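You operate a simulated robot arm through the tools that you are given. There is no shell and no other tool.

Carry out the task below with a simulated robot arm. There is one attempt and no reset: what you move stays moved.

JOB
Bring the air on and set it as the air card says.
Fine: shut the bowl drain first, then open the air valve; set the bar on the air display and the drops on the drip display.

Only the result counts: the job must be done as asked and must still hold three seconds after the hand-in. Knocking over, shifting, dropping, spilling or breaking anything else fails it.

ROBOT AND FRAMES
A 6-joint arm with a four-finger gripper on a trunk, on a base that moves. Base frame: it is fixed to the floor where the robot stands at the start and does not move with it; the origin is under the middle of the robot, x ahead of it, y to its left, z up; the surface under the hand at the start is at about z = 0.8. Lengths are in m, angles in rad, forces in N, time in s.
With the tool pointing down near the work surface it reaches from about 0.6 to 0.84 m from the robot's upright axis, wherever it stands. Its first joint turns from -2.897 to 2.897 rad. Places, roughly: air display [0.6, 0.1, 1.4]; air valve [0.6, 0.2, 1.3]; bowl drain lever [0.6, 0.1, 1.1]; drip display [0.6, -0.2, 1.4]; oiler knob [0.6, -0.2, 1.3]; regulator knob [0.6, 0.1, 1.3]. Payload 3.43 kg.
The tool frame sits at the grasp point between the pads (the TCP): z along the fingers, y along the line on which they close. The tips reach 0.03 m beyond it. The gripper opens to 0.12 m; its body begins 0.085 m behind the TCP.
Orientation is told as [roll, pitch, yaw] about the base's x, y, z axes, in that order, counted from this pose: with the fingers straight down and closing along the base's y, the tool's x points along the base's -x, its y along +y and its z along -z.

CONTROLS
- The arm moves only by the tool step_arm. Its argument "deltas" is one flat list of numbers, 6 for each row, row after row: the shift along the tool's x, y, z in m, then the turn, a rotation vector about the tool's x, y, z in rad. In form: [tx, ty, tz, ax, ay, az, tx, ty, tz, ax, ay, az, ...]. A call has 1 to 20 rows; each row is the pose to reach, as a shift and turn from the pose commanded when the call began, along the tool's axes at that moment. "grip" is the opening, from 0 (shut) to 1 (fully open), set as the call begins (left out, the last holds). A row lasts 0.2 s, in which the tool goes at most 0.05 m and 0.15 rad; a call with a longer step from one row to the next is refused whole, and so is a gripper value outside its range. Where a pose cannot be reached the arm comes as near as it can. A force on the tool above 50 N (or 10 N above the force at the start of the call, whichever is more), or a blocked arm, ends the call early, and 0.2 s more pass. Each finger travels about 0.1362 m/s and halts on what it meets, pressing with about 22 N; the grip force reading is that of the motor and also rises with nothing between the fingers. The clock runs only during rows and for 0.2 s after the last one: add rows that repeat a pose to give the fingers time. It gives the time, the measured TCP pose, the force on the tool (base axes), the opening and the grip force at its end, in the units of the frame above (readings bear some noise), with the torque about the TCP (base axes, N m) and any sound that the robot's microphone picked up.
- Cameras (640 x 400 px; columns grow to the right, rows downward): "scene" is now at [0.066, 0.1799, 1.7056]; the picture's right is [-0.21, -0.98, 0.00], its down [-0.57, 0.12, -0.81] and it looks along [0.79, -0.17, -0.58] (base axes); focal length 270 px, centre (320, 200). "wrist" rides on the gripper at [0.071, -0.017, -0.12] in the tool frame; the picture's right is [0.23, 0.97, 0.00], its down [-0.81, 0.19, -0.55] and it looks along [-0.54, 0.13, 0.83] (tool axes); focal length 275 px, centre (320, 200). There is no depth. A picture from a camera that has moved, and an enlarged one, comes with that camera's place and axes in the base frame and with its lens.
- grab_frame(camera): a new picture of that camera. It takes no simulated time.
- slide_trunk(by): moves the trunk up (or, below 0, down) by that many m; the arm and the scene camera ride with it, the base frame stays. It gives what a move gives, with no picture.
- steer(legs): drives the robot by 1 to 6 legs, each [ahead, left, turn to the left] in m, m and rad, along the robot's own axes; the way and the turn of a leg run together, so that a leg with both is an arc; at most 1.5 m and 3.142 rad a leg. The arm and the cameras ride along, it lands a little off, and it stops where it bumps. It gives what a move gives.
- aim_head(pan, tilt): turns the head with the scene camera to pan (to the left, within 2.094 rad either way) and tilt (down, from -0.506 to 1.204), counted from straight ahead of the robot. It gives what a move gives.
- enlarge(camera, box): a new picture of the part [left, top, right, bottom] of that camera's present view, enlarged. It takes no simulated time.
- job_done(): hands the job in; it is judged then, once.

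Places have to be worked out from the pictures, the camera data and where the tool is seen. Open the gripper and draw the arm clear of the work before you hand the job in, unless the task says otherwise.

The tools are called after "Request:" as name(argument=value, ...) on one line, values as JSON. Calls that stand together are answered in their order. step_arm: Moves the arm, as the interface text tells. Its arguments: {"type":"object","properties":{"deltas":{"type":"array","items":{"type":"number"}},"grip":{"type":"number"}},"required":["deltas"]} The other tools are called the same way: slide_trunk (by) moves the trunk up or down; steer (legs) drives the base; aim_head (pan, tilt) turns the head that bears the scene camera; grab_frame (camera) takes a picture; enlarge (camera, box) takes an enlarged picture of a part of a camera's view; job_done () hands the job in.

At the start:

```text
time: 0.0
ee_pos: [0.4605, -0.0261, 1.5185]
tool_rot: [0.001, 0.0, -0.001]
ft_force: [0.2, 0.6, -0.3]
moment: [-0.01, 0.0, 0.01]
finger_gap: 0.1201
grasp_force: 0.1
trunk travel left (down, up): [-0.275, 0.265]
robot x, y, heading: [-0.0025, -0.002, -0.007]
head pan, tilt (commanded): [-0.524, 0.667]
```

scene: 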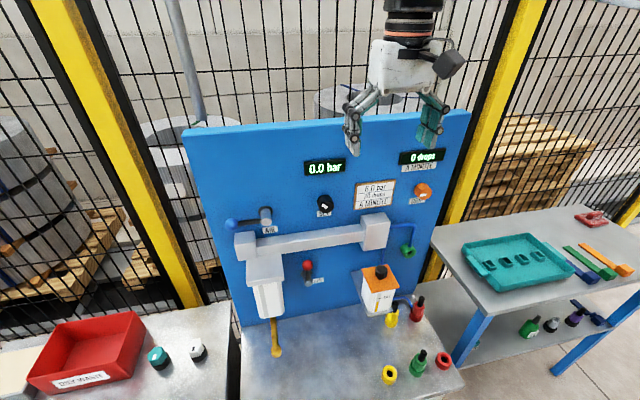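
wrist: 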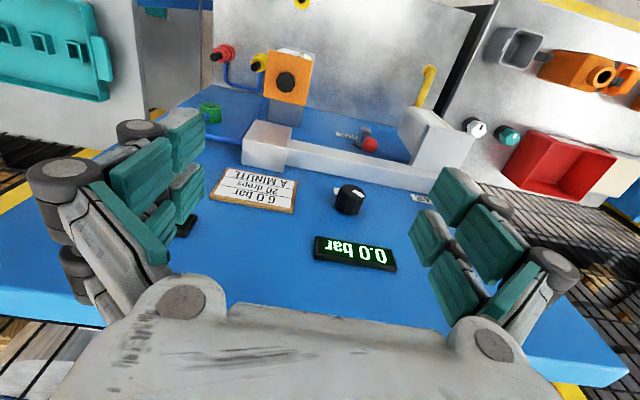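

I start by looking closely at the panel: the card, the displays, the valve, and the drain.

Request:
enlarge(camera="scene", box=[290, 140, 450, 240])

Request:
enlarge(camera="scene", box=[210, 190, 370, 290])

Request:
enlarge(camera="scene", box=[220, 260, 480, 400])

Request:
enlarge(camera="wrist", box=[190, 80, 480, 280])

```text
4.00 times, centred on (370, 190) of scene
camera zoom: at [0.066, 0.1799, 1.7056], right [-0.21, -0.98, 0.0], down [-0.57, 0.12, -0.81], along [0.79, -0.17, -0.58], focal length 1080 px, centre (120, 240)
```

zoom: 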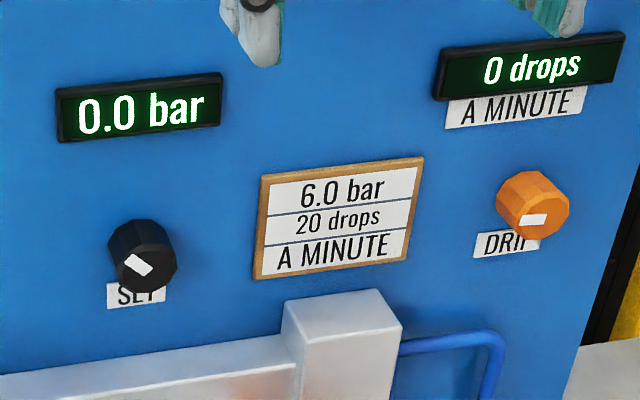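

```text
4.00 times, centred on (290, 240) of scene
camera zoom: at [0.066, 0.1799, 1.7056], right [-0.21, -0.98, 0.0], down [-0.57, 0.12, -0.81], along [0.79, -0.17, -0.58], focal length 1080 px, centre (440, 40)
```

zoom: 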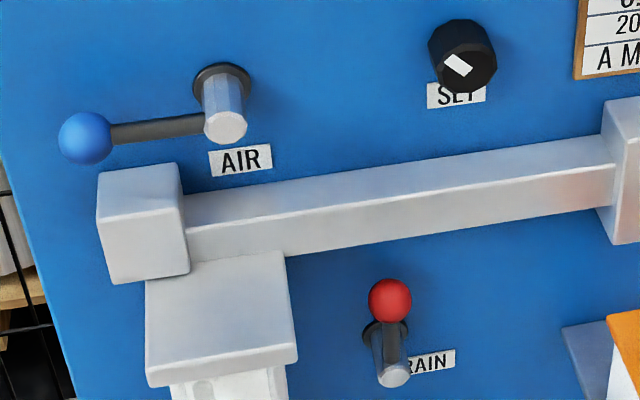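

```text
2.46 times, centred on (350, 330) of scene
camera zoom: at [0.066, 0.1799, 1.7056], right [-0.21, -0.98, 0.0], down [-0.57, 0.12, -0.81], along [0.79, -0.17, -0.58], focal length 665 px, centre (246, -120)
```

zoom: 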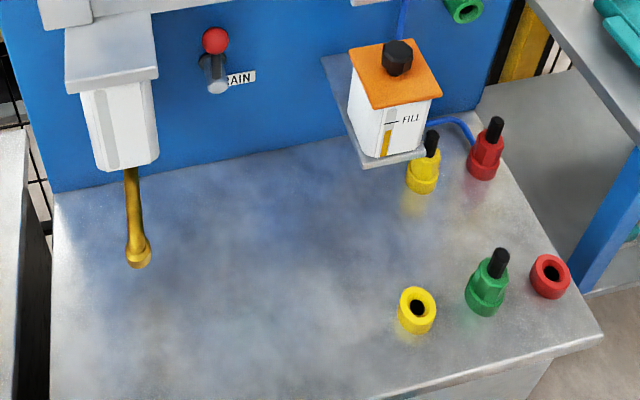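

```text
2.00 times, centred on (335, 180) of wrist
camera zoom: at [0.3902, -0.0426, 1.6378], right [-0.23, 0.97, 0.0], down [0.81, 0.19, 0.55], along [0.54, 0.13, -0.83], focal length 551 px, centre (290, 240)
```

zoom: 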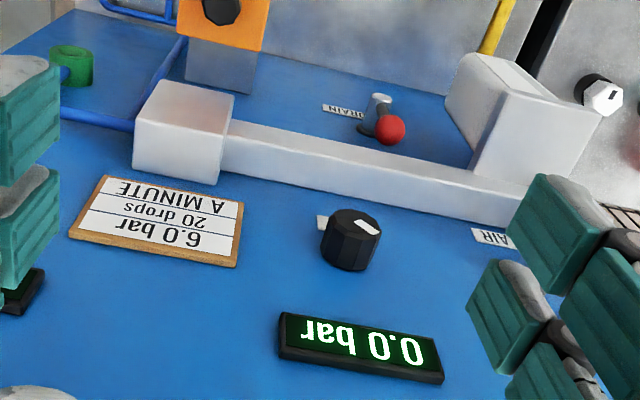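

The card says 6.0 bar and 20 drops a minute. The air lever lies horizontal to the left and the drain lever points up. I zoom in on both levers, the knobs and the bowl for marks.

Request:
enlarge(camera="scene", box=[220, 195, 292, 240])

Request:
enlarge(camera="scene", box=[280, 245, 352, 290])

Request:
enlarge(camera="scene", box=[300, 185, 356, 220])

Request:
enlarge(camera="scene", box=[396, 140, 452, 210])

Request:
enlarge(camera="wrist", box=[320, 110, 480, 210])

```text
8.89 times, centred on (256, 218) of scene
camera zoom: at [0.066, 0.1799, 1.7056], right [-0.21, -0.98, 0.0], down [-0.57, 0.12, -0.81], along [0.79, -0.17, -0.58], focal length 2401 px, centre (889, 44)
```

zoom: 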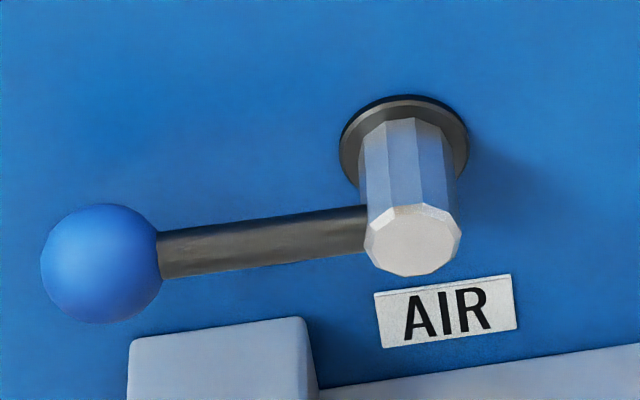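

```text
8.89 times, centred on (316, 268) of scene
camera zoom: at [0.066, 0.1799, 1.7056], right [-0.21, -0.98, 0.0], down [-0.57, 0.12, -0.81], along [0.79, -0.17, -0.58], focal length 2401 px, centre (356, -400)
```

zoom: 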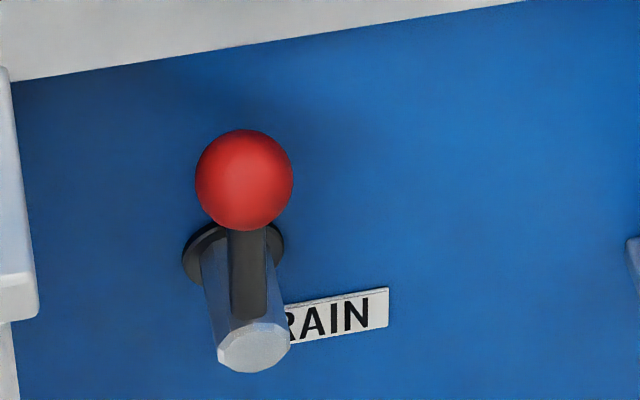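

```text
11.43 times, centred on (328, 202) of scene
camera zoom: at [0.066, 0.1799, 1.7056], right [-0.21, -0.98, 0.0], down [-0.57, 0.12, -0.81], along [0.79, -0.17, -0.58], focal length 3087 px, centre (229, 171)
```

zoom: 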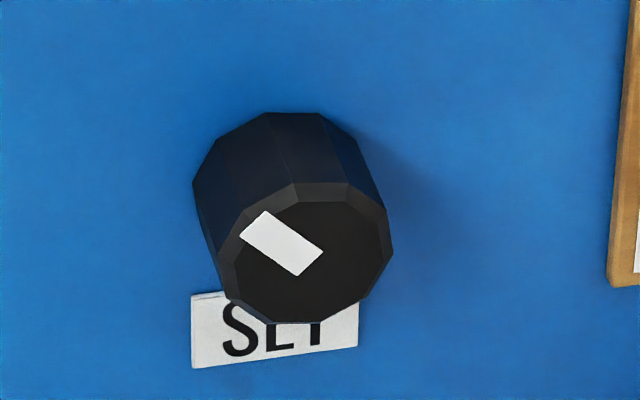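

```text
5.71 times, centred on (424, 175) of scene
camera zoom: at [0.066, 0.1799, 1.7056], right [-0.21, -0.98, 0.0], down [-0.57, 0.12, -0.81], along [0.79, -0.17, -0.58], focal length 1544 px, centre (-274, 343)
```

zoom: 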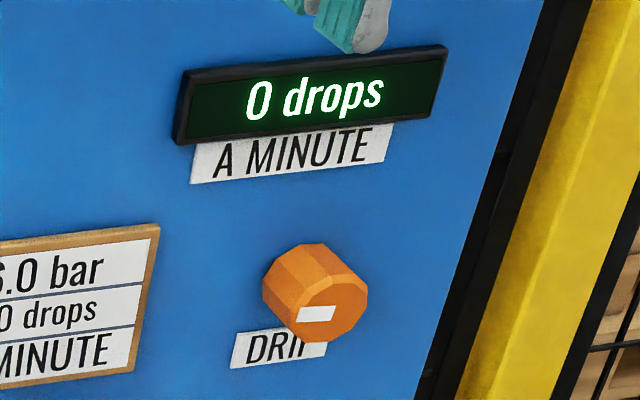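

```text
4.00 times, centred on (400, 160) of wrist
camera zoom: at [0.3902, -0.0426, 1.6378], right [-0.23, 0.97, 0.0], down [0.81, 0.19, 0.55], along [0.54, 0.13, -0.83], focal length 1101 px, centre (0, 360)
```

zoom: 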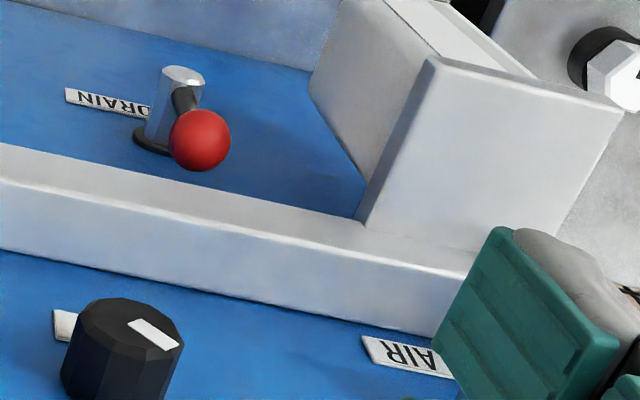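

The bowl drain hub sits at about [0.6, 0.107, 1.04] with its lever up. The air hub is at about [0.6, 0.202, 1.298] with its lever to the left. I check the floor behind the robot before backing away to make room for a horizontal tool.

Request:
aim_head(pan=2.09, tilt=0.6)

Request:
grab_frame(camera="scene")

Request:
aim_head(pan=-2.09, tilt=0.6)

Request:
grab_frame(camera="scene")

Request:
aim_head(pan=-0.3, tilt=0.6)

Request:
grab_frame(camera="scene")

```text
time: 2.3
ee_pos: [0.4622, -0.0258, 1.5171]
tool_rot: [0.0, 0.0, 0.0]
ft_force: [-0.6, 0.3, -0.3]
moment: [-0.03, 0.01, -0.01]
finger_gap: 0.1199
grasp_force: 0.1
trunk travel left (down, up): [-0.275, 0.265]
robot x, y, heading: [-0.0006, 0.0009, -0.002]
head pan, tilt (commanded): [2.089, 0.6]
```

```text
taken
camera scene: at [-0.0635, 0.2752, 1.7076], right [0.87, 0.5, 0.0], down [0.28, -0.49, -0.83], along [-0.41, 0.72, -0.56], focal length 270 px, centre (320, 200)
```

scene: 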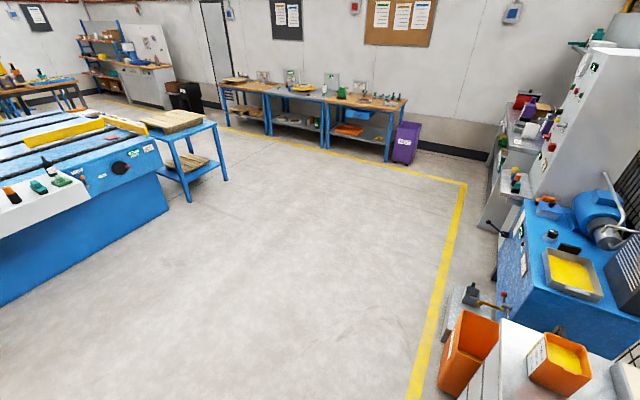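

```text
time: 5.7
ee_pos: [0.4607, -0.0245, 1.5176]
tool_rot: [0.0, -0.002, 0.001]
ft_force: [0.6, -0.1, 0.2]
moment: [0.02, -0.01, -0.03]
finger_gap: 0.12
grasp_force: 0.1
trunk travel left (down, up): [-0.275, 0.265]
robot x, y, heading: [-0.0006, -0.0013, -0.0]
head pan, tilt (commanded): [-2.089, 0.6]
```

```text
taken
camera scene: at [0.0665, 0.1792, 1.7073], right [-0.22, -0.98, 0.0], down [-0.55, 0.12, -0.82], along [0.8, -0.18, -0.57], focal length 270 px, centre (320, 200)
```

scene: 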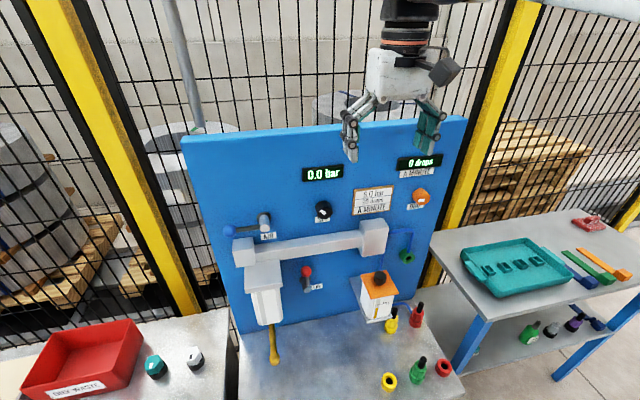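

```text
time: 7.5
ee_pos: [0.46, -0.0264, 1.5192]
tool_rot: [0.001, 0.001, 0.001]
ft_force: [-1.4, -0.4, 0.4]
moment: [-0.03, 0.0, -0.01]
finger_gap: 0.1201
grasp_force: 0.0
trunk travel left (down, up): [-0.275, 0.265]
robot x, y, heading: [0.0002, 0.0024, 0.001]
head pan, tilt (commanded): [-0.3, 0.6]
```

```text
taken
camera scene: at [0.0665, 0.1797, 1.7073], right [-0.21, -0.98, 0.0], down [-0.56, 0.12, -0.82], along [0.8, -0.17, -0.57], focal length 270 px, centre (320, 200)
```

scene: 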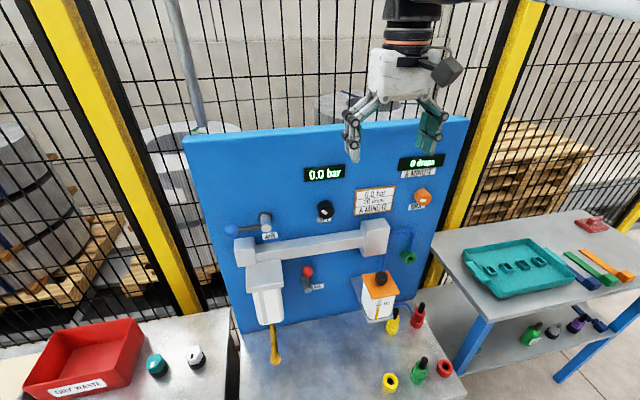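

Behind the robot the floor is free for well over a metre, so I back off 0.35 m.

Request:
steer(legs=[[-0.35, 0, 0]])

Request:
grab_frame(camera="scene")

Request:
grab_frame(camera="wrist")

```text
time: 9.8
ee_pos: [0.1052, -0.0264, 1.5181]
tool_rot: [0.001, 0.0, 0.001]
ft_force: [-0.5, 0.1, 0.5]
moment: [0.0, -0.06, 0.04]
finger_gap: 0.1199
grasp_force: 0.1
trunk travel left (down, up): [-0.275, 0.265]
robot x, y, heading: [-0.3563, -0.0002, -0.001]
head pan, tilt (commanded): [-0.3, 0.6]
```

```text
taken
camera scene: at [-0.289, 0.1798, 1.7075], right [-0.21, -0.98, 0.0], down [-0.55, 0.12, -0.82], along [0.81, -0.17, -0.57], focal length 270 px, centre (320, 200)
```

scene: 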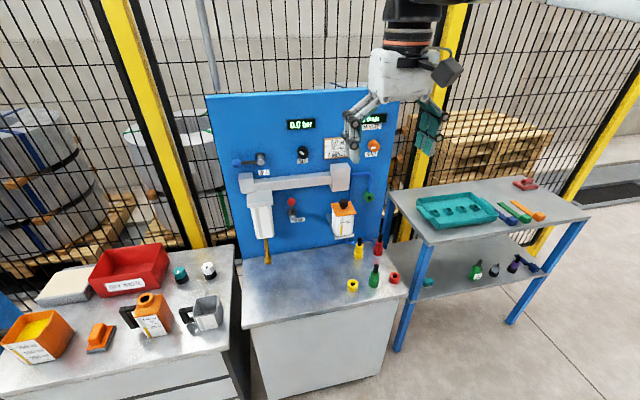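

```text
taken
camera wrist: at [0.0344, -0.0428, 1.6381], right [-0.23, 0.97, 0.0], down [0.81, 0.19, 0.55], along [0.54, 0.13, -0.83], focal length 275 px, centre (320, 200)
```

wrist: 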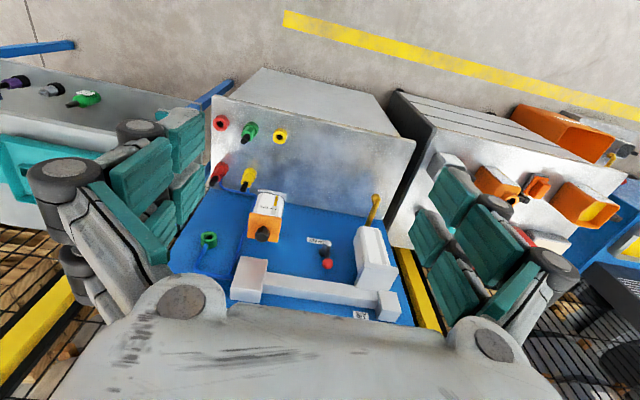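

The robot is now 0.35 m back. Next I swing the tool from pointing down to pointing ahead, while moving it forward about 0.25 m.

Request:
step_arm(deltas=[-0.023, 0, 0.005, 0, -0.1428, 0, -0.046, 0, 0.01, 0, -0.2856, 0, -0.069, 0, 0.015, 0, -0.4284, 0, -0.092, 0, 0.02, 0, -0.5712, 0, -0.115, 0, 0.025, 0, -0.714, 0, -0.138, 0, 0.03, 0, -0.8568, 0, -0.161, 0, 0.035, 0, -0.9996, 0, -0.184, 0, 0.04, 0, -1.1424, 0, -0.207, 0, 0.045, 0, -1.2852, 0, -0.23, 0, 0.05, 0, -1.428, 0, -0.253, 0, 0.055, 0, -1.5708, 0, -0.253, 0, 0.055, 0, -1.5708, 0], grip=0)

Request:
grab_frame(camera="scene")

Request:
grab_frame(camera="wrist")

```text
time: 12.4
ee_pos: [0.3581, -0.0251, 1.4629]
tool_rot: [-0.017, -1.559, 0.019]
ft_force: [0.0, -0.5, 0.1]
moment: [0.03, -0.02, -0.04]
finger_gap: 0.0
grasp_force: 21.9
out of reach, approached as far as the arm can: row 11
trunk travel left (down, up): [-0.275, 0.265]
robot x, y, heading: [-0.3512, 0.0005, 0.002]
head pan, tilt (commanded): [-0.3, 0.6]
```

```text
taken
camera scene: at [-0.2863, 0.1838, 1.7073], right [-0.17, -0.99, 0.0], down [-0.56, 0.09, -0.82], along [0.81, -0.14, -0.57], focal length 270 px, centre (320, 200)
```

scene: 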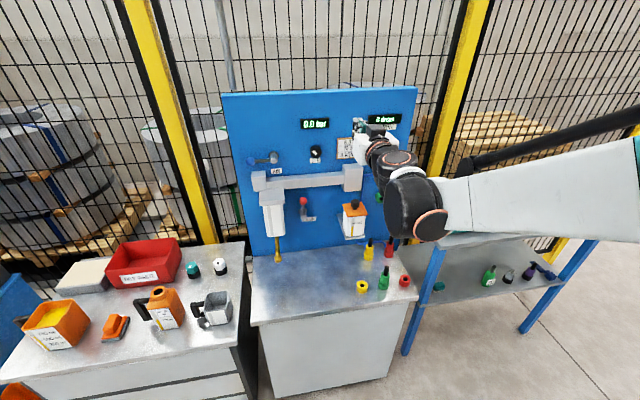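

```text
taken
camera wrist: at [0.2367, -0.0419, 1.3919], right [0.0, 0.97, -0.23], down [-0.54, 0.19, 0.82], along [0.84, 0.13, 0.53], focal length 275 px, centre (320, 200)
```

wrist: 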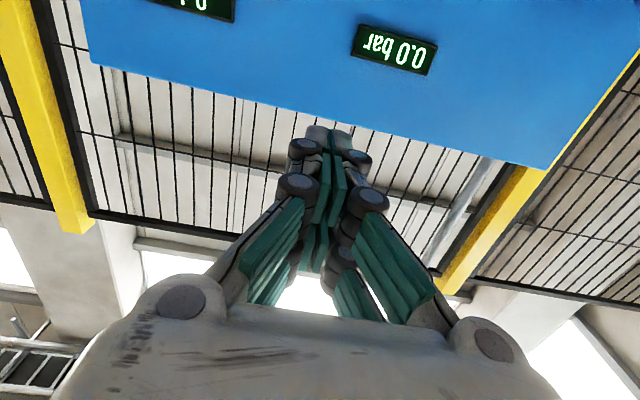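

The tool now points ahead at about [0.358, -0.025, 1.463], with the fingers shut. I lower the trunk so the hand comes near the drain lever's height, well clear of the panel.

Request:
slide_trunk(by=-0.265)

Request:
grab_frame(camera="scene")

Request:
grab_frame(camera="wrist")

```text
time: 15.1
ee_pos: [0.3564, -0.0234, 1.1987]
tool_rot: [-0.006, -1.559, 0.009]
ft_force: [-0.3, -0.5, -0.7]
moment: [-0.04, 0.03, 0.02]
finger_gap: 0.0003
grasp_force: 22.3
trunk travel left (down, up): [-0.01, 0.53]
robot x, y, heading: [-0.3534, 0.0014, -0.002]
head pan, tilt (commanded): [-0.3, 0.6]
```

```text
taken
camera scene: at [-0.287, 0.1836, 1.4427], right [-0.17, -0.99, 0.0], down [-0.56, 0.1, -0.83], along [0.81, -0.14, -0.56], focal length 270 px, centre (320, 200)
```

scene: 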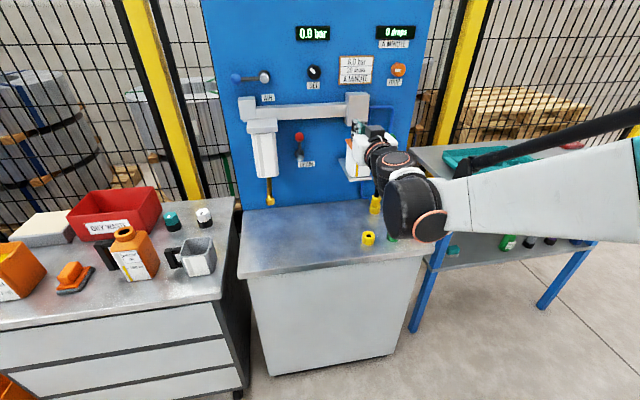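

```text
taken
camera wrist: at [0.2361, -0.0417, 1.1275], right [-0.01, 0.97, -0.23], down [-0.54, 0.19, 0.82], along [0.84, 0.13, 0.53], focal length 275 px, centre (320, 200)
```

wrist: 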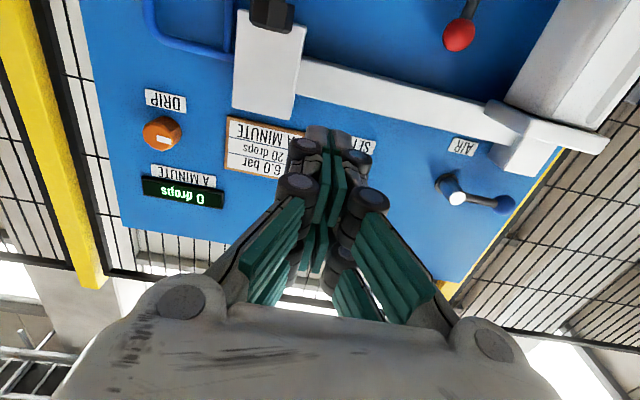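

The drain lever is now in full view, so I zoom in on it and on the valve to refine their positions.

Request:
enlarge(camera="scene", box=[260, 115, 340, 165])

Request:
enlarge(camera="scene", box=[220, 60, 380, 160])

Request:
enlarge(camera="wrist", box=[400, 0, 640, 150])

```text
8.00 times, centred on (300, 140) of scene
camera zoom: at [-0.287, 0.1836, 1.4427], right [-0.17, -0.99, 0.0], down [-0.56, 0.1, -0.83], along [0.81, -0.14, -0.56], focal length 2161 px, centre (480, 680)
```

zoom: 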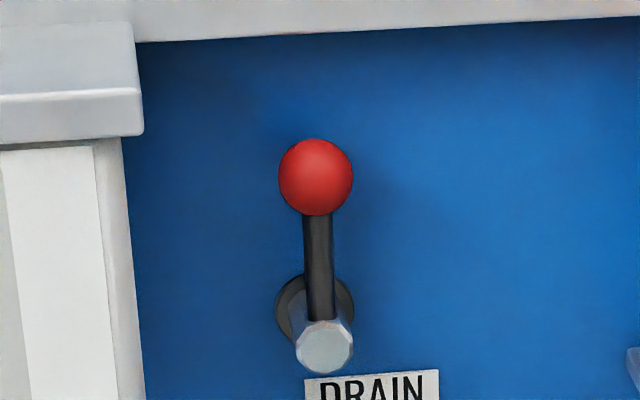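

```text
4.00 times, centred on (300, 110) of scene
camera zoom: at [-0.287, 0.1836, 1.4427], right [-0.17, -0.99, 0.0], down [-0.56, 0.1, -0.83], along [0.81, -0.14, -0.56], focal length 1080 px, centre (400, 560)
```

zoom: 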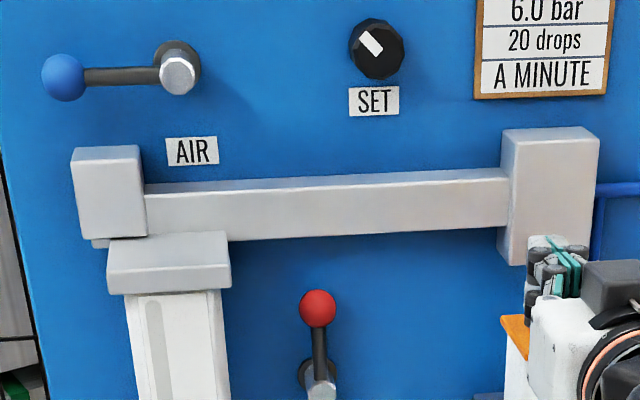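

```text
2.67 times, centred on (520, 75) of wrist
camera zoom: at [0.2361, -0.0417, 1.1275], right [-0.01, 0.97, -0.23], down [-0.54, 0.19, 0.82], along [0.84, 0.13, 0.53], focal length 734 px, centre (-213, 533)
```

zoom: 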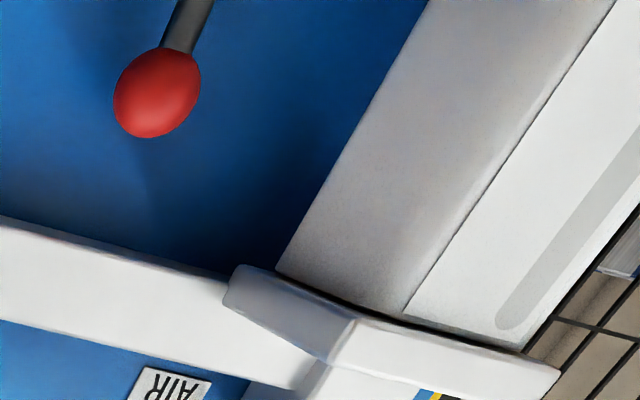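

The drain ball triangulates to about [0.572, 0.105, 1.112] on an axis at y 0.105, z 1.038. The filter body starts at about y 0.186. I check the shape of the closed fingertips before pushing.

Request:
enlarge(camera="wrist", box=[220, 110, 460, 310])

Request:
enlarge(camera="scene", box=[330, 100, 450, 250])

```text
2.00 times, centred on (340, 210) of wrist
camera zoom: at [0.2361, -0.0417, 1.1275], right [-0.01, 0.97, -0.23], down [-0.54, 0.19, 0.82], along [0.84, 0.13, 0.53], focal length 551 px, centre (280, 180)
```

zoom: 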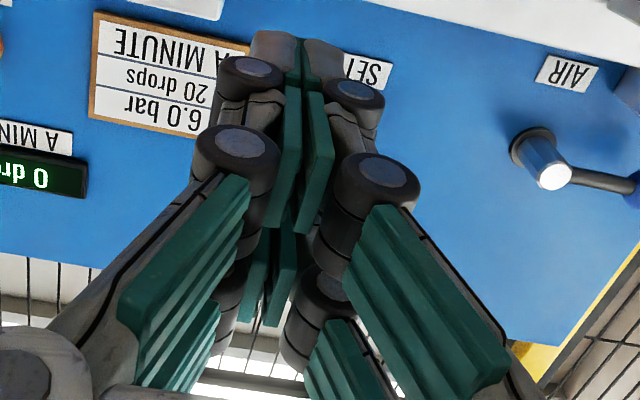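

```text
2.67 times, centred on (390, 175) of scene
camera zoom: at [-0.287, 0.1836, 1.4427], right [-0.17, -0.99, 0.0], down [-0.56, 0.1, -0.83], along [0.81, -0.14, -0.56], focal length 720 px, centre (133, 267)
```

zoom: 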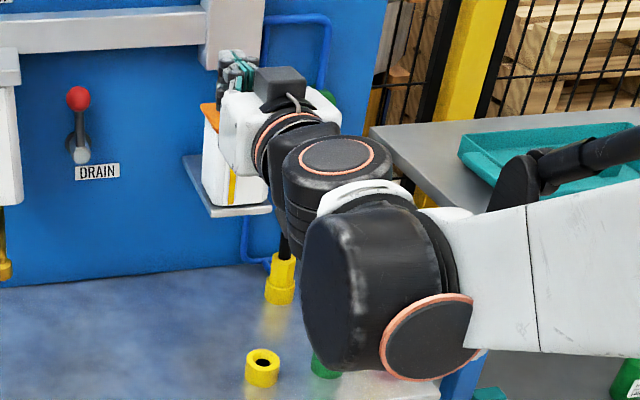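

The space beside the lever is narrow, so I will push with the closed fingertips, with the hand yawed slightly left to stay clear of the filter. First I move to a standoff just left of the lever at about [0.42, 0.14, 1.105].

Request:
step_arm(deltas=[0.019, 0.033, 0.013, -0.04, 0, 0, 0.038, 0.066, 0.026, -0.08, 0, 0, 0.057, 0.099, 0.039, -0.12, 0, 0, 0.076, 0.132, 0.052, -0.16, 0, 0, 0.094, 0.163, 0.064, -0.2, 0, 0, 0.094, 0.163, 0.064, -0.2, 0, 0], grip=0)

Request:
grab_frame(camera="scene")

Request:
grab_frame(camera="wrist")

```text
time: 16.5
ee_pos: [0.4204, 0.1395, 1.1004]
tool_rot: [0.178, -1.558, 0.025]
ft_force: [0.4, 0.4, 0.4]
moment: [0.02, 0.01, -0.01]
finger_gap: 0.0
grasp_force: 22.0
trunk travel left (down, up): [-0.01, 0.53]
robot x, y, heading: [-0.3539, 0.0014, -0.003]
head pan, tilt (commanded): [-0.3, 0.6]
```

```text
taken
camera scene: at [-0.2892, 0.1726, 1.4425], right [-0.3, -0.96, 0.0], down [-0.54, 0.17, -0.82], along [0.79, -0.24, -0.57], focal length 270 px, centre (320, 200)
```

scene: 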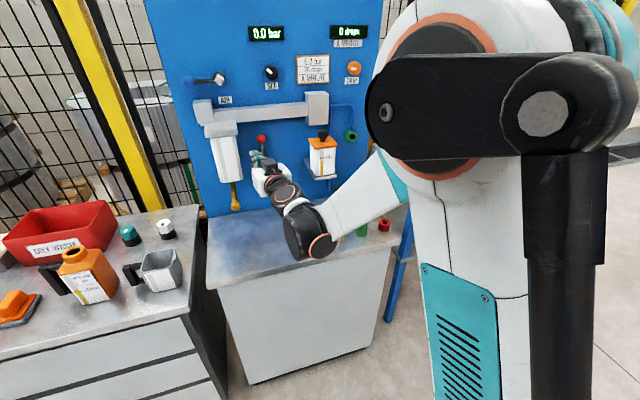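

```text
taken
camera wrist: at [0.3059, 0.0985, 1.0316], right [-0.2, 0.95, -0.23], down [-0.57, 0.08, 0.82], along [0.8, 0.29, 0.53], focal length 275 px, centre (320, 200)
```

wrist: 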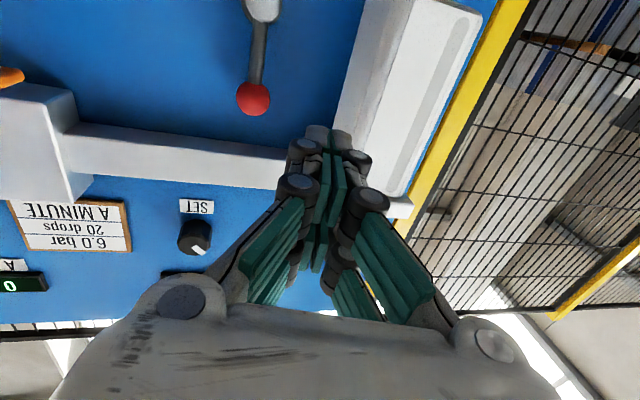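

The hand is now left of the lever, about 0.1 m short of it. I zoom in to check side clearance to the filter and the lever.

Request:
enlarge(camera="scene", box=[200, 100, 344, 190])

Request:
enlarge(camera="wrist", box=[200, 0, 440, 150])

```text
4.44 times, centred on (272, 145) of scene
camera zoom: at [-0.2892, 0.1726, 1.4425], right [-0.3, -0.96, 0.0], down [-0.54, 0.17, -0.82], along [0.79, -0.24, -0.57], focal length 1201 px, centre (533, 444)
```

zoom: 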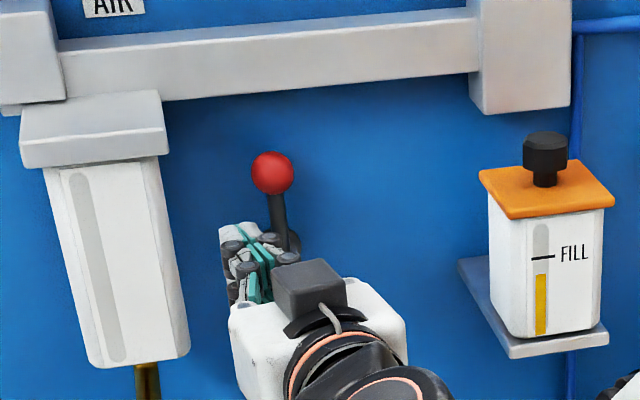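

```text
2.67 times, centred on (320, 75) of wrist
camera zoom: at [0.3059, 0.0985, 1.0316], right [-0.2, 0.95, -0.23], down [-0.57, 0.08, 0.82], along [0.8, 0.29, 0.53], focal length 734 px, centre (320, 533)
```

zoom: 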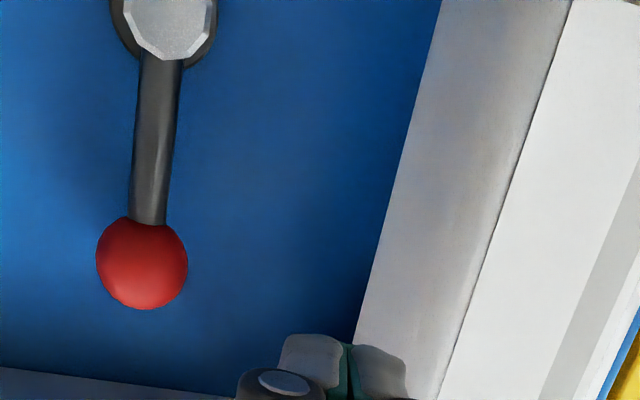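

Clearances look adequate: about 8 mm to the ball and more than 1 cm to the filter. I go straight ahead to a TCP x of about 0.548, so the fingertips stand beside the ball.

Request:
step_arm(deltas=[0, -0.0063, 0.0313, 0, 0, 0, 0, -0.0127, 0.0627, 0, 0, 0, 0, -0.019, 0.094, 0, 0, 0, 0, -0.0254, 0.1254, 0, 0, 0, 0, -0.0254, 0.1254, 0, 0, 0], grip=0)

Request:
enlarge(camera="scene", box=[200, 100, 344, 190])

Request:
grab_frame(camera="wrist")

```text
time: 17.7
ee_pos: [0.5473, 0.1407, 1.1017]
tool_rot: [0.192, -1.559, 0.011]
ft_force: [0.0, 0.0, -0.2]
moment: [0.01, 0.0, 0.02]
finger_gap: 0.0001
grasp_force: 22.6
trunk travel left (down, up): [-0.01, 0.53]
robot x, y, heading: [-0.3549, 0.0019, -0.0]
head pan, tilt (commanded): [-0.3, 0.6]
```

```text
4.44 times, centred on (272, 145) of scene
camera zoom: at [-0.289, 0.1724, 1.4426], right [-0.3, -0.96, 0.0], down [-0.54, 0.17, -0.82], along [0.79, -0.24, -0.57], focal length 1201 px, centre (533, 444)
```

zoom: 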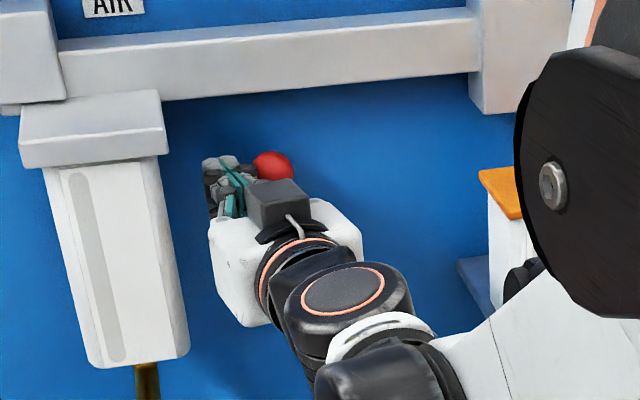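

```text
taken
camera wrist: at [0.432, 0.0993, 1.0299], right [-0.2, 0.95, -0.23], down [-0.57, 0.08, 0.82], along [0.8, 0.29, 0.53], focal length 275 px, centre (320, 200)
```

wrist: 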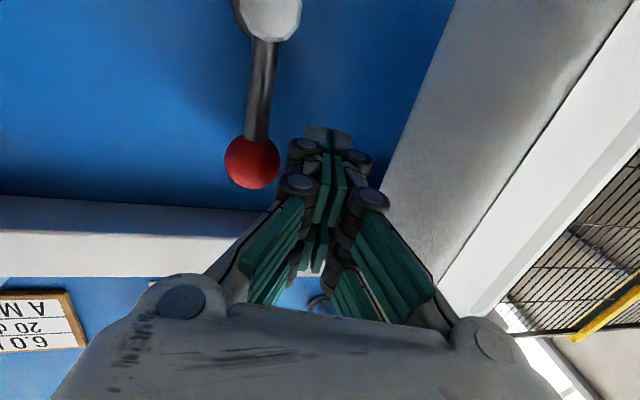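

The fingertips stand left of the red ball, and no force is felt. I push gently to the right (−y) by 12 mm and check the force to see whether the lever moves that way.

Request:
step_arm(deltas=[0, -0.0039, -0.0008, 0, 0, 0, 0, -0.0078, -0.0016, 0, 0, 0, 0, -0.0118, -0.0024, 0, 0, 0, 0, -0.0118, -0.0024, 0, 0, 0], grip=0)

Request:
enlarge(camera="wrist", box=[200, 0, 440, 200])

```text
time: 18.7
ee_pos: [0.5476, 0.1276, 1.1008]
tool_rot: [0.173, -1.558, 0.03]
ft_force: [-0.4, 0.7, 0.3]
moment: [-0.01, -0.01, 0.01]
finger_gap: 0.0
grasp_force: 22.0
trunk travel left (down, up): [-0.01, 0.53]
robot x, y, heading: [-0.3554, -0.0018, 0.003]
head pan, tilt (commanded): [-0.3, 0.6]
```

```text
2.00 times, centred on (320, 100) of wrist
camera zoom: at [0.432, 0.0869, 1.0305], right [-0.2, 0.95, -0.23], down [-0.57, 0.08, 0.82], along [0.8, 0.29, 0.53], focal length 551 px, centre (320, 400)
```

zoom: 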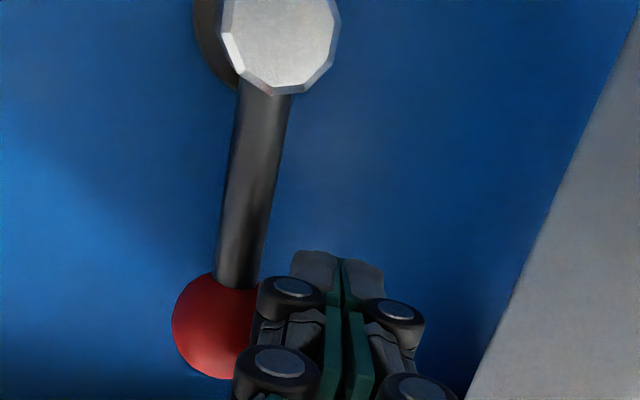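

The force is still small and the fingertips are at the ball. I push another 12 mm.

Request:
step_arm(deltas=[0, -0.0039, -0.0008, 0, 0, 0, 0, -0.0078, -0.0016, 0, 0, 0, 0, -0.0118, -0.0024, 0, 0, 0, 0, -0.0118, -0.0024, 0, 0, 0], grip=0)

Request:
enlarge(camera="wrist", box=[200, 0, 440, 200])

Request:
enlarge(camera="scene", box=[200, 100, 344, 190])

```text
time: 19.7
ee_pos: [0.5461, 0.1162, 1.1013]
tool_rot: [0.171, -1.558, 0.032]
ft_force: [-1.8, 1.5, 0.2]
moment: [0.0, -0.04, 0.01]
finger_gap: 0.0
grasp_force: 22.4
trunk travel left (down, up): [-0.01, 0.53]
robot x, y, heading: [-0.3536, 0.0034, 0.002]
head pan, tilt (commanded): [-0.3, 0.6]
```

```text
2.00 times, centred on (320, 100) of wrist
camera zoom: at [0.432, 0.075, 1.0307], right [-0.2, 0.95, -0.23], down [-0.57, 0.08, 0.82], along [0.8, 0.29, 0.53], focal length 551 px, centre (320, 400)
```

zoom: 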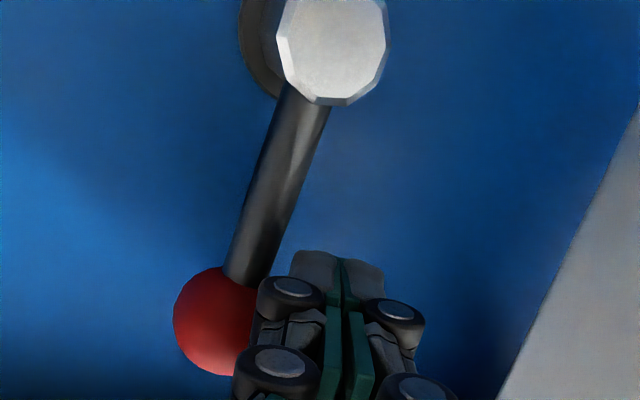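

```text
4.44 times, centred on (272, 145) of scene
camera zoom: at [-0.2897, 0.1724, 1.4426], right [-0.3, -0.95, 0.0], down [-0.54, 0.17, -0.83], along [0.79, -0.24, -0.56], focal length 1201 px, centre (533, 444)
```

zoom: 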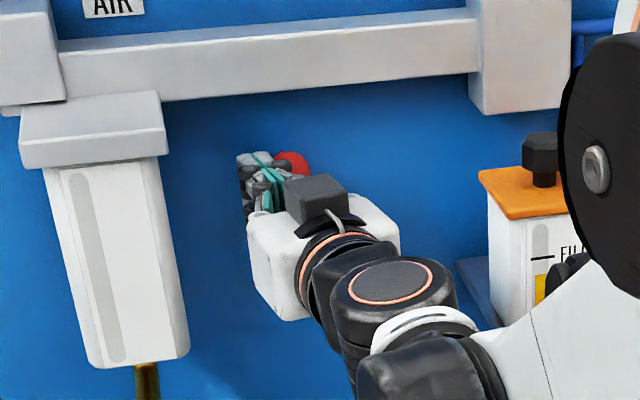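

The lever swings to the right with only about 1.5 N. I keep pushing right at constant height and watch the force.

Request:
step_arm(deltas=[0, -0.0078, -0.0016, 0, 0, 0, 0, -0.0157, -0.0032, 0, 0, 0, 0, -0.0235, -0.0048, 0, 0, 0, 0, -0.0314, -0.0063, 0, 0, 0, 0, -0.0392, -0.0079, 0, 0, 0, 0, -0.0392, -0.0079, 0, 0, 0], grip=0)

Request:
enlarge(camera="wrist", box=[200, 0, 440, 200])

Request:
enlarge(camera="scene", box=[200, 100, 344, 190])

```text
time: 21.1
ee_pos: [0.5484, 0.0762, 1.1011]
tool_rot: [0.182, -1.56, 0.021]
ft_force: [-1.7, 2.0, -1.8]
moment: [0.07, 0.03, 0.06]
finger_gap: 0.0
grasp_force: 21.9
trunk travel left (down, up): [-0.01, 0.53]
robot x, y, heading: [-0.358, -0.0017, 0.006]
head pan, tilt (commanded): [-0.3, 0.6]
```

```text
2.00 times, centred on (320, 100) of wrist
camera zoom: at [0.4324, 0.0348, 1.0312], right [-0.2, 0.95, -0.23], down [-0.57, 0.08, 0.82], along [0.8, 0.29, 0.53], focal length 551 px, centre (320, 400)
```

zoom: 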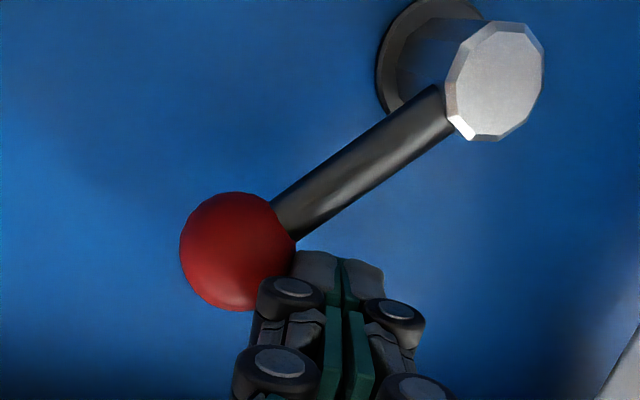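

```text
4.44 times, centred on (272, 145) of scene
camera zoom: at [-0.2895, 0.1726, 1.4425], right [-0.3, -0.96, 0.0], down [-0.54, 0.17, -0.82], along [0.79, -0.24, -0.57], focal length 1201 px, centre (533, 444)
```

zoom: 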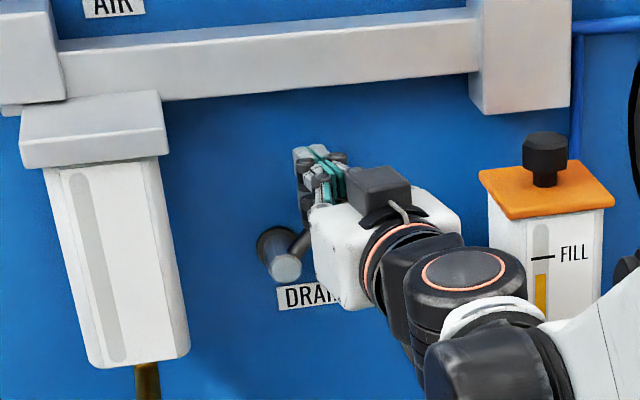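

The lever is at about 55–60° now. I continue right and begin moving down along the arc.

Request:
step_arm(deltas=[0, -0.0064, -0.0013, 0, 0, 0, 0, -0.0127, -0.0026, 0, 0, 0, 0.002, -0.0191, -0.0039, 0, 0, 0, 0.004, -0.0255, -0.0052, 0, 0, 0, 0.008, -0.0294, -0.006, 0, 0, 0, 0.008, -0.0294, -0.006, 0, 0, 0], grip=0)

Request:
enlarge(camera="wrist", box=[200, 0, 440, 200])

Request:
enlarge(camera="scene", box=[200, 100, 344, 190])

```text
time: 22.5
ee_pos: [0.5484, 0.0451, 1.0938]
tool_rot: [0.182, -1.556, 0.02]
ft_force: [-0.4, -1.0, -0.1]
moment: [-0.01, 0.04, 0.02]
finger_gap: 0.0
grasp_force: 22.4
trunk travel left (down, up): [-0.01, 0.53]
robot x, y, heading: [-0.3529, 0.0023, 0.001]
head pan, tilt (commanded): [-0.3, 0.6]
```

```text
2.00 times, centred on (320, 100) of wrist
camera zoom: at [0.4327, 0.0038, 1.0234], right [-0.2, 0.95, -0.23], down [-0.57, 0.08, 0.82], along [0.8, 0.29, 0.53], focal length 551 px, centre (320, 400)
```

zoom: 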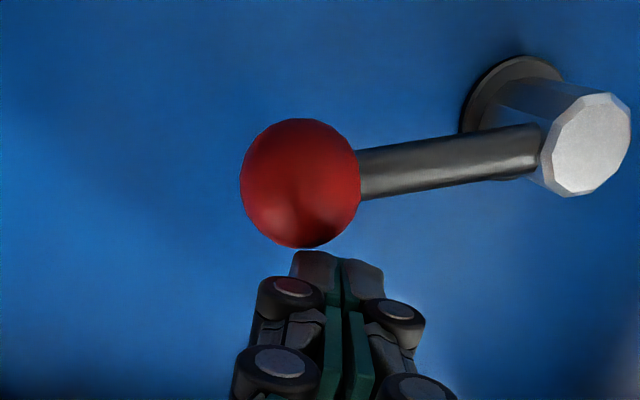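

```text
4.44 times, centred on (272, 145) of scene
camera zoom: at [-0.2895, 0.1722, 1.4426], right [-0.3, -0.95, 0.0], down [-0.54, 0.17, -0.82], along [0.79, -0.24, -0.57], focal length 1201 px, centre (533, 444)
```

zoom: 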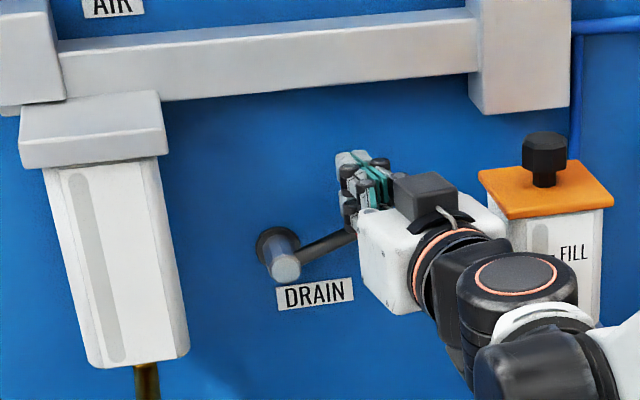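

The ball is at about [0.572, 0.034, 1.052], roughly 79°. I move above it and press it down in small steps until it meets its stop.

Request:
step_arm(deltas=[0, -0.0059, -0.0012, 0, 0, 0, 0.003, -0.0108, -0.0022, 0, 0, 0, 0.006, -0.0108, -0.0022, 0, 0, 0, 0.009, -0.0108, -0.0022, 0, 0, 0, 0.012, -0.0108, -0.0022, 0, 0, 0, 0.012, -0.0108, -0.0022, 0, 0, 0], grip=0)

Request:
enlarge(camera="wrist", box=[200, 0, 440, 200])

```text
time: 23.9
ee_pos: [0.5488, 0.0344, 1.0808]
tool_rot: [0.189, -1.56, 0.014]
ft_force: [0.2, -0.1, 1.3]
moment: [-0.05, -0.02, -0.01]
finger_gap: 0.0
grasp_force: 22.1
trunk travel left (down, up): [-0.01, 0.53]
robot x, y, heading: [-0.3544, 0.0018, -0.0]
head pan, tilt (commanded): [-0.3, 0.6]
```

```text
2.00 times, centred on (320, 100) of wrist
camera zoom: at [0.432, -0.0069, 1.011], right [-0.2, 0.95, -0.23], down [-0.57, 0.08, 0.82], along [0.8, 0.29, 0.53], focal length 551 px, centre (320, 400)
```

zoom: 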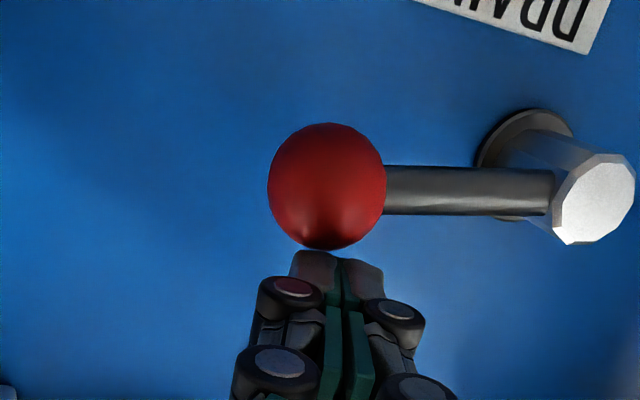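

The ball is at z of about 1.040, so the lever is practically horizontal. I press a few more mm to confirm the stop by force.

Request:
step_arm(deltas=[0.002, 0, 0, 0, 0, 0, 0.004, 0, 0, 0, 0, 0, 0.004, 0, 0, 0, 0, 0], grip=0)

Request:
enlarge(camera="wrist", box=[200, 0, 440, 200])

```text
time: 24.7
ee_pos: [0.5471, 0.0348, 1.0774]
tool_rot: [0.189, -1.558, 0.014]
ft_force: [0.1, -0.9, 0.6]
moment: [-0.01, 0.0, 0.02]
finger_gap: 0.0
grasp_force: 21.9
trunk travel left (down, up): [-0.01, 0.53]
robot x, y, heading: [-0.3547, -0.0014, -0.006]
head pan, tilt (commanded): [-0.3, 0.6]
```

```text
2.00 times, centred on (320, 100) of wrist
camera zoom: at [0.4319, -0.0066, 1.0067], right [-0.2, 0.95, -0.23], down [-0.57, 0.08, 0.82], along [0.8, 0.29, 0.53], focal length 551 px, centre (320, 400)
```

zoom: 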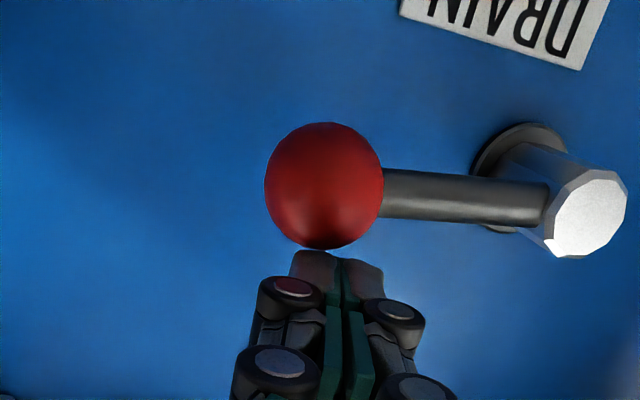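

By the stem's slope in the wrist picture, the lever still needs about 8° to be horizontal (hub axis at z of about 1.028). I press on down another 8 mm and watch the force.

Request:
step_arm(deltas=[0.002, 0, 0, 0, 0, 0, 0.004, 0, 0, 0, 0, 0, 0.006, 0, 0, 0, 0, 0, 0.008, 0, 0, 0, 0, 0, 0.008, 0, 0, 0, 0, 0], grip=0)

Request:
enlarge(camera="wrist", box=[200, 0, 440, 200])

```text
time: 25.9
ee_pos: [0.5477, 0.0339, 1.0696]
tool_rot: [0.187, -1.557, 0.013]
ft_force: [0.2, 0.1, 0.8]
moment: [-0.02, -0.02, 0.02]
finger_gap: 0.0
grasp_force: 22.1
trunk travel left (down, up): [-0.01, 0.53]
robot x, y, heading: [-0.3532, -0.001, 0.001]
head pan, tilt (commanded): [-0.3, 0.6]
```

```text
2.00 times, centred on (320, 100) of wrist
camera zoom: at [0.4323, -0.0066, 0.9989], right [-0.2, 0.95, -0.23], down [-0.57, 0.08, 0.82], along [0.8, 0.29, 0.53], focal length 551 px, centre (320, 400)
```

zoom: 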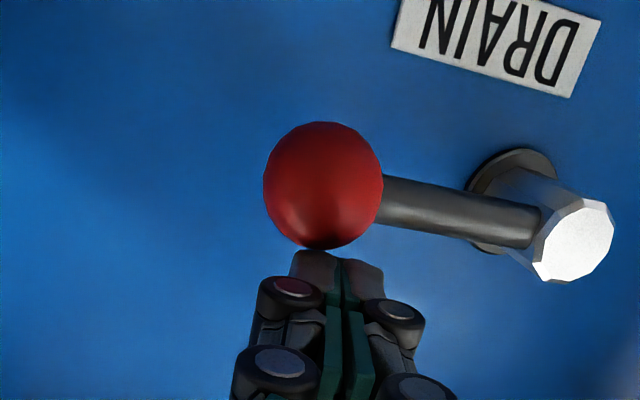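

The lever is within about 1–2° of horizontal and still moves freely. I press a little more to find the stop.

Request:
step_arm(deltas=[0.0015, 0, 0, 0, 0, 0, 0.003, 0, 0, 0, 0, 0, 0.003, 0, 0, 0, 0, 0], grip=0)

Request:
enlarge(camera="wrist", box=[200, 0, 440, 200])

```text
time: 26.7
ee_pos: [0.5467, 0.0354, 1.0668]
tool_rot: [0.205, -1.56, -0.006]
ft_force: [1.3, 1.3, 14.9]
moment: [-0.03, -0.43, 0.01]
finger_gap: 0.0
grasp_force: 21.9
trunk travel left (down, up): [-0.01, 0.53]
robot x, y, heading: [-0.3572, -0.0012, -0.0]
head pan, tilt (commanded): [-0.3, 0.6]
```

```text
2.00 times, centred on (320, 100) of wrist
camera zoom: at [0.4312, -0.0067, 0.9972], right [-0.2, 0.95, -0.23], down [-0.57, 0.08, 0.82], along [0.8, 0.29, 0.53], focal length 551 px, centre (320, 400)
```

zoom: 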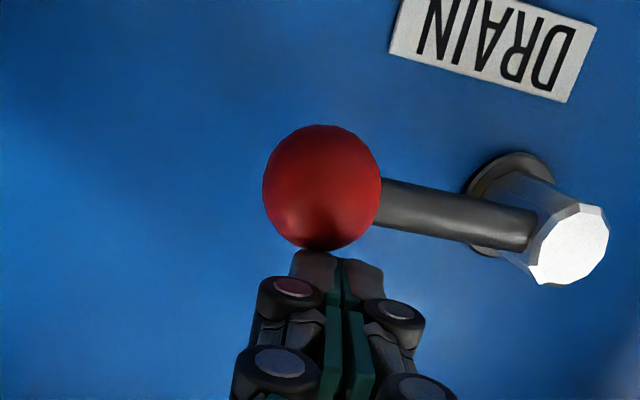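

The force rose to 15 N with the lever horizontal, so the drain is at its shut stop. I lift off and withdraw straight back.

Request:
step_arm(deltas=[-0.012, 0, 0, 0, 0, 0, -0.014, 0.008, -0.0392, 0, 0, 0, -0.014, 0.016, -0.0784, 0, 0, 0, -0.014, 0.024, -0.1176, 0, 0, 0, -0.014, 0.032, -0.1568, 0, 0, 0, -0.014, 0.038, -0.186, 0, 0, 0], grip=0)

Request:
slide_trunk(by=0.2)

Request:
grab_frame(camera="scene")

Request:
grab_frame(camera="wrist")

```text
time: 28.1
ee_pos: [0.3593, 0.0326, 1.0817]
tool_rot: [0.193, -1.559, 0.01]
ft_force: [-0.3, -0.4, 0.1]
moment: [-0.01, 0.02, -0.02]
finger_gap: 0.0
grasp_force: 22.0
trunk travel left (down, up): [-0.01, 0.53]
robot x, y, heading: [-0.3548, 0.0002, -0.002]
head pan, tilt (commanded): [-0.3, 0.6]
```

```text
time: 30.3
ee_pos: [0.36, 0.0339, 1.2799]
tool_rot: [0.189, -1.559, 0.014]
ft_force: [-0.1, -1.1, 0.6]
moment: [-0.02, 0.0, -0.01]
finger_gap: 0.0
grasp_force: 21.9
trunk travel left (down, up): [-0.21, 0.33]
robot x, y, heading: [-0.3553, 0.0015, 0.0]
head pan, tilt (commanded): [-0.3, 0.6]
```

```text
taken
camera scene: at [-0.2895, 0.1723, 1.6425], right [-0.3, -0.96, 0.0], down [-0.54, 0.17, -0.82], along [0.79, -0.24, -0.57], focal length 270 px, centre (320, 200)
```

scene: 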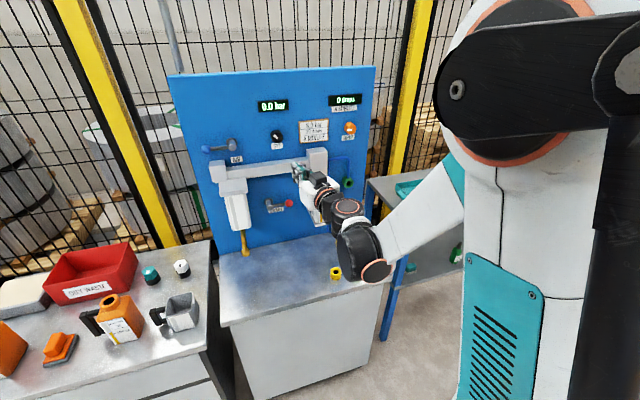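

```text
taken
camera wrist: at [0.2445, -0.0067, 1.2105], right [-0.2, 0.95, -0.23], down [-0.57, 0.08, 0.82], along [0.8, 0.29, 0.53], focal length 275 px, centre (320, 200)
```

wrist: 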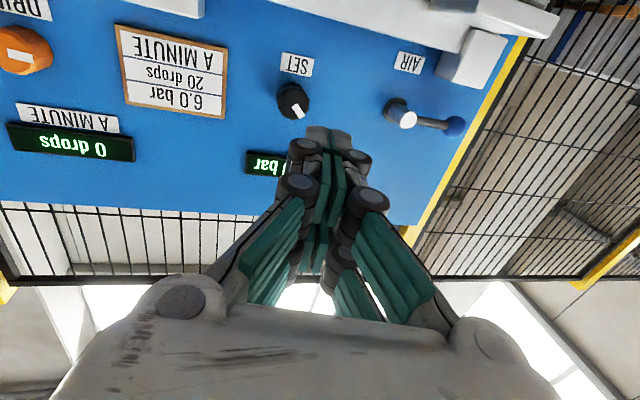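

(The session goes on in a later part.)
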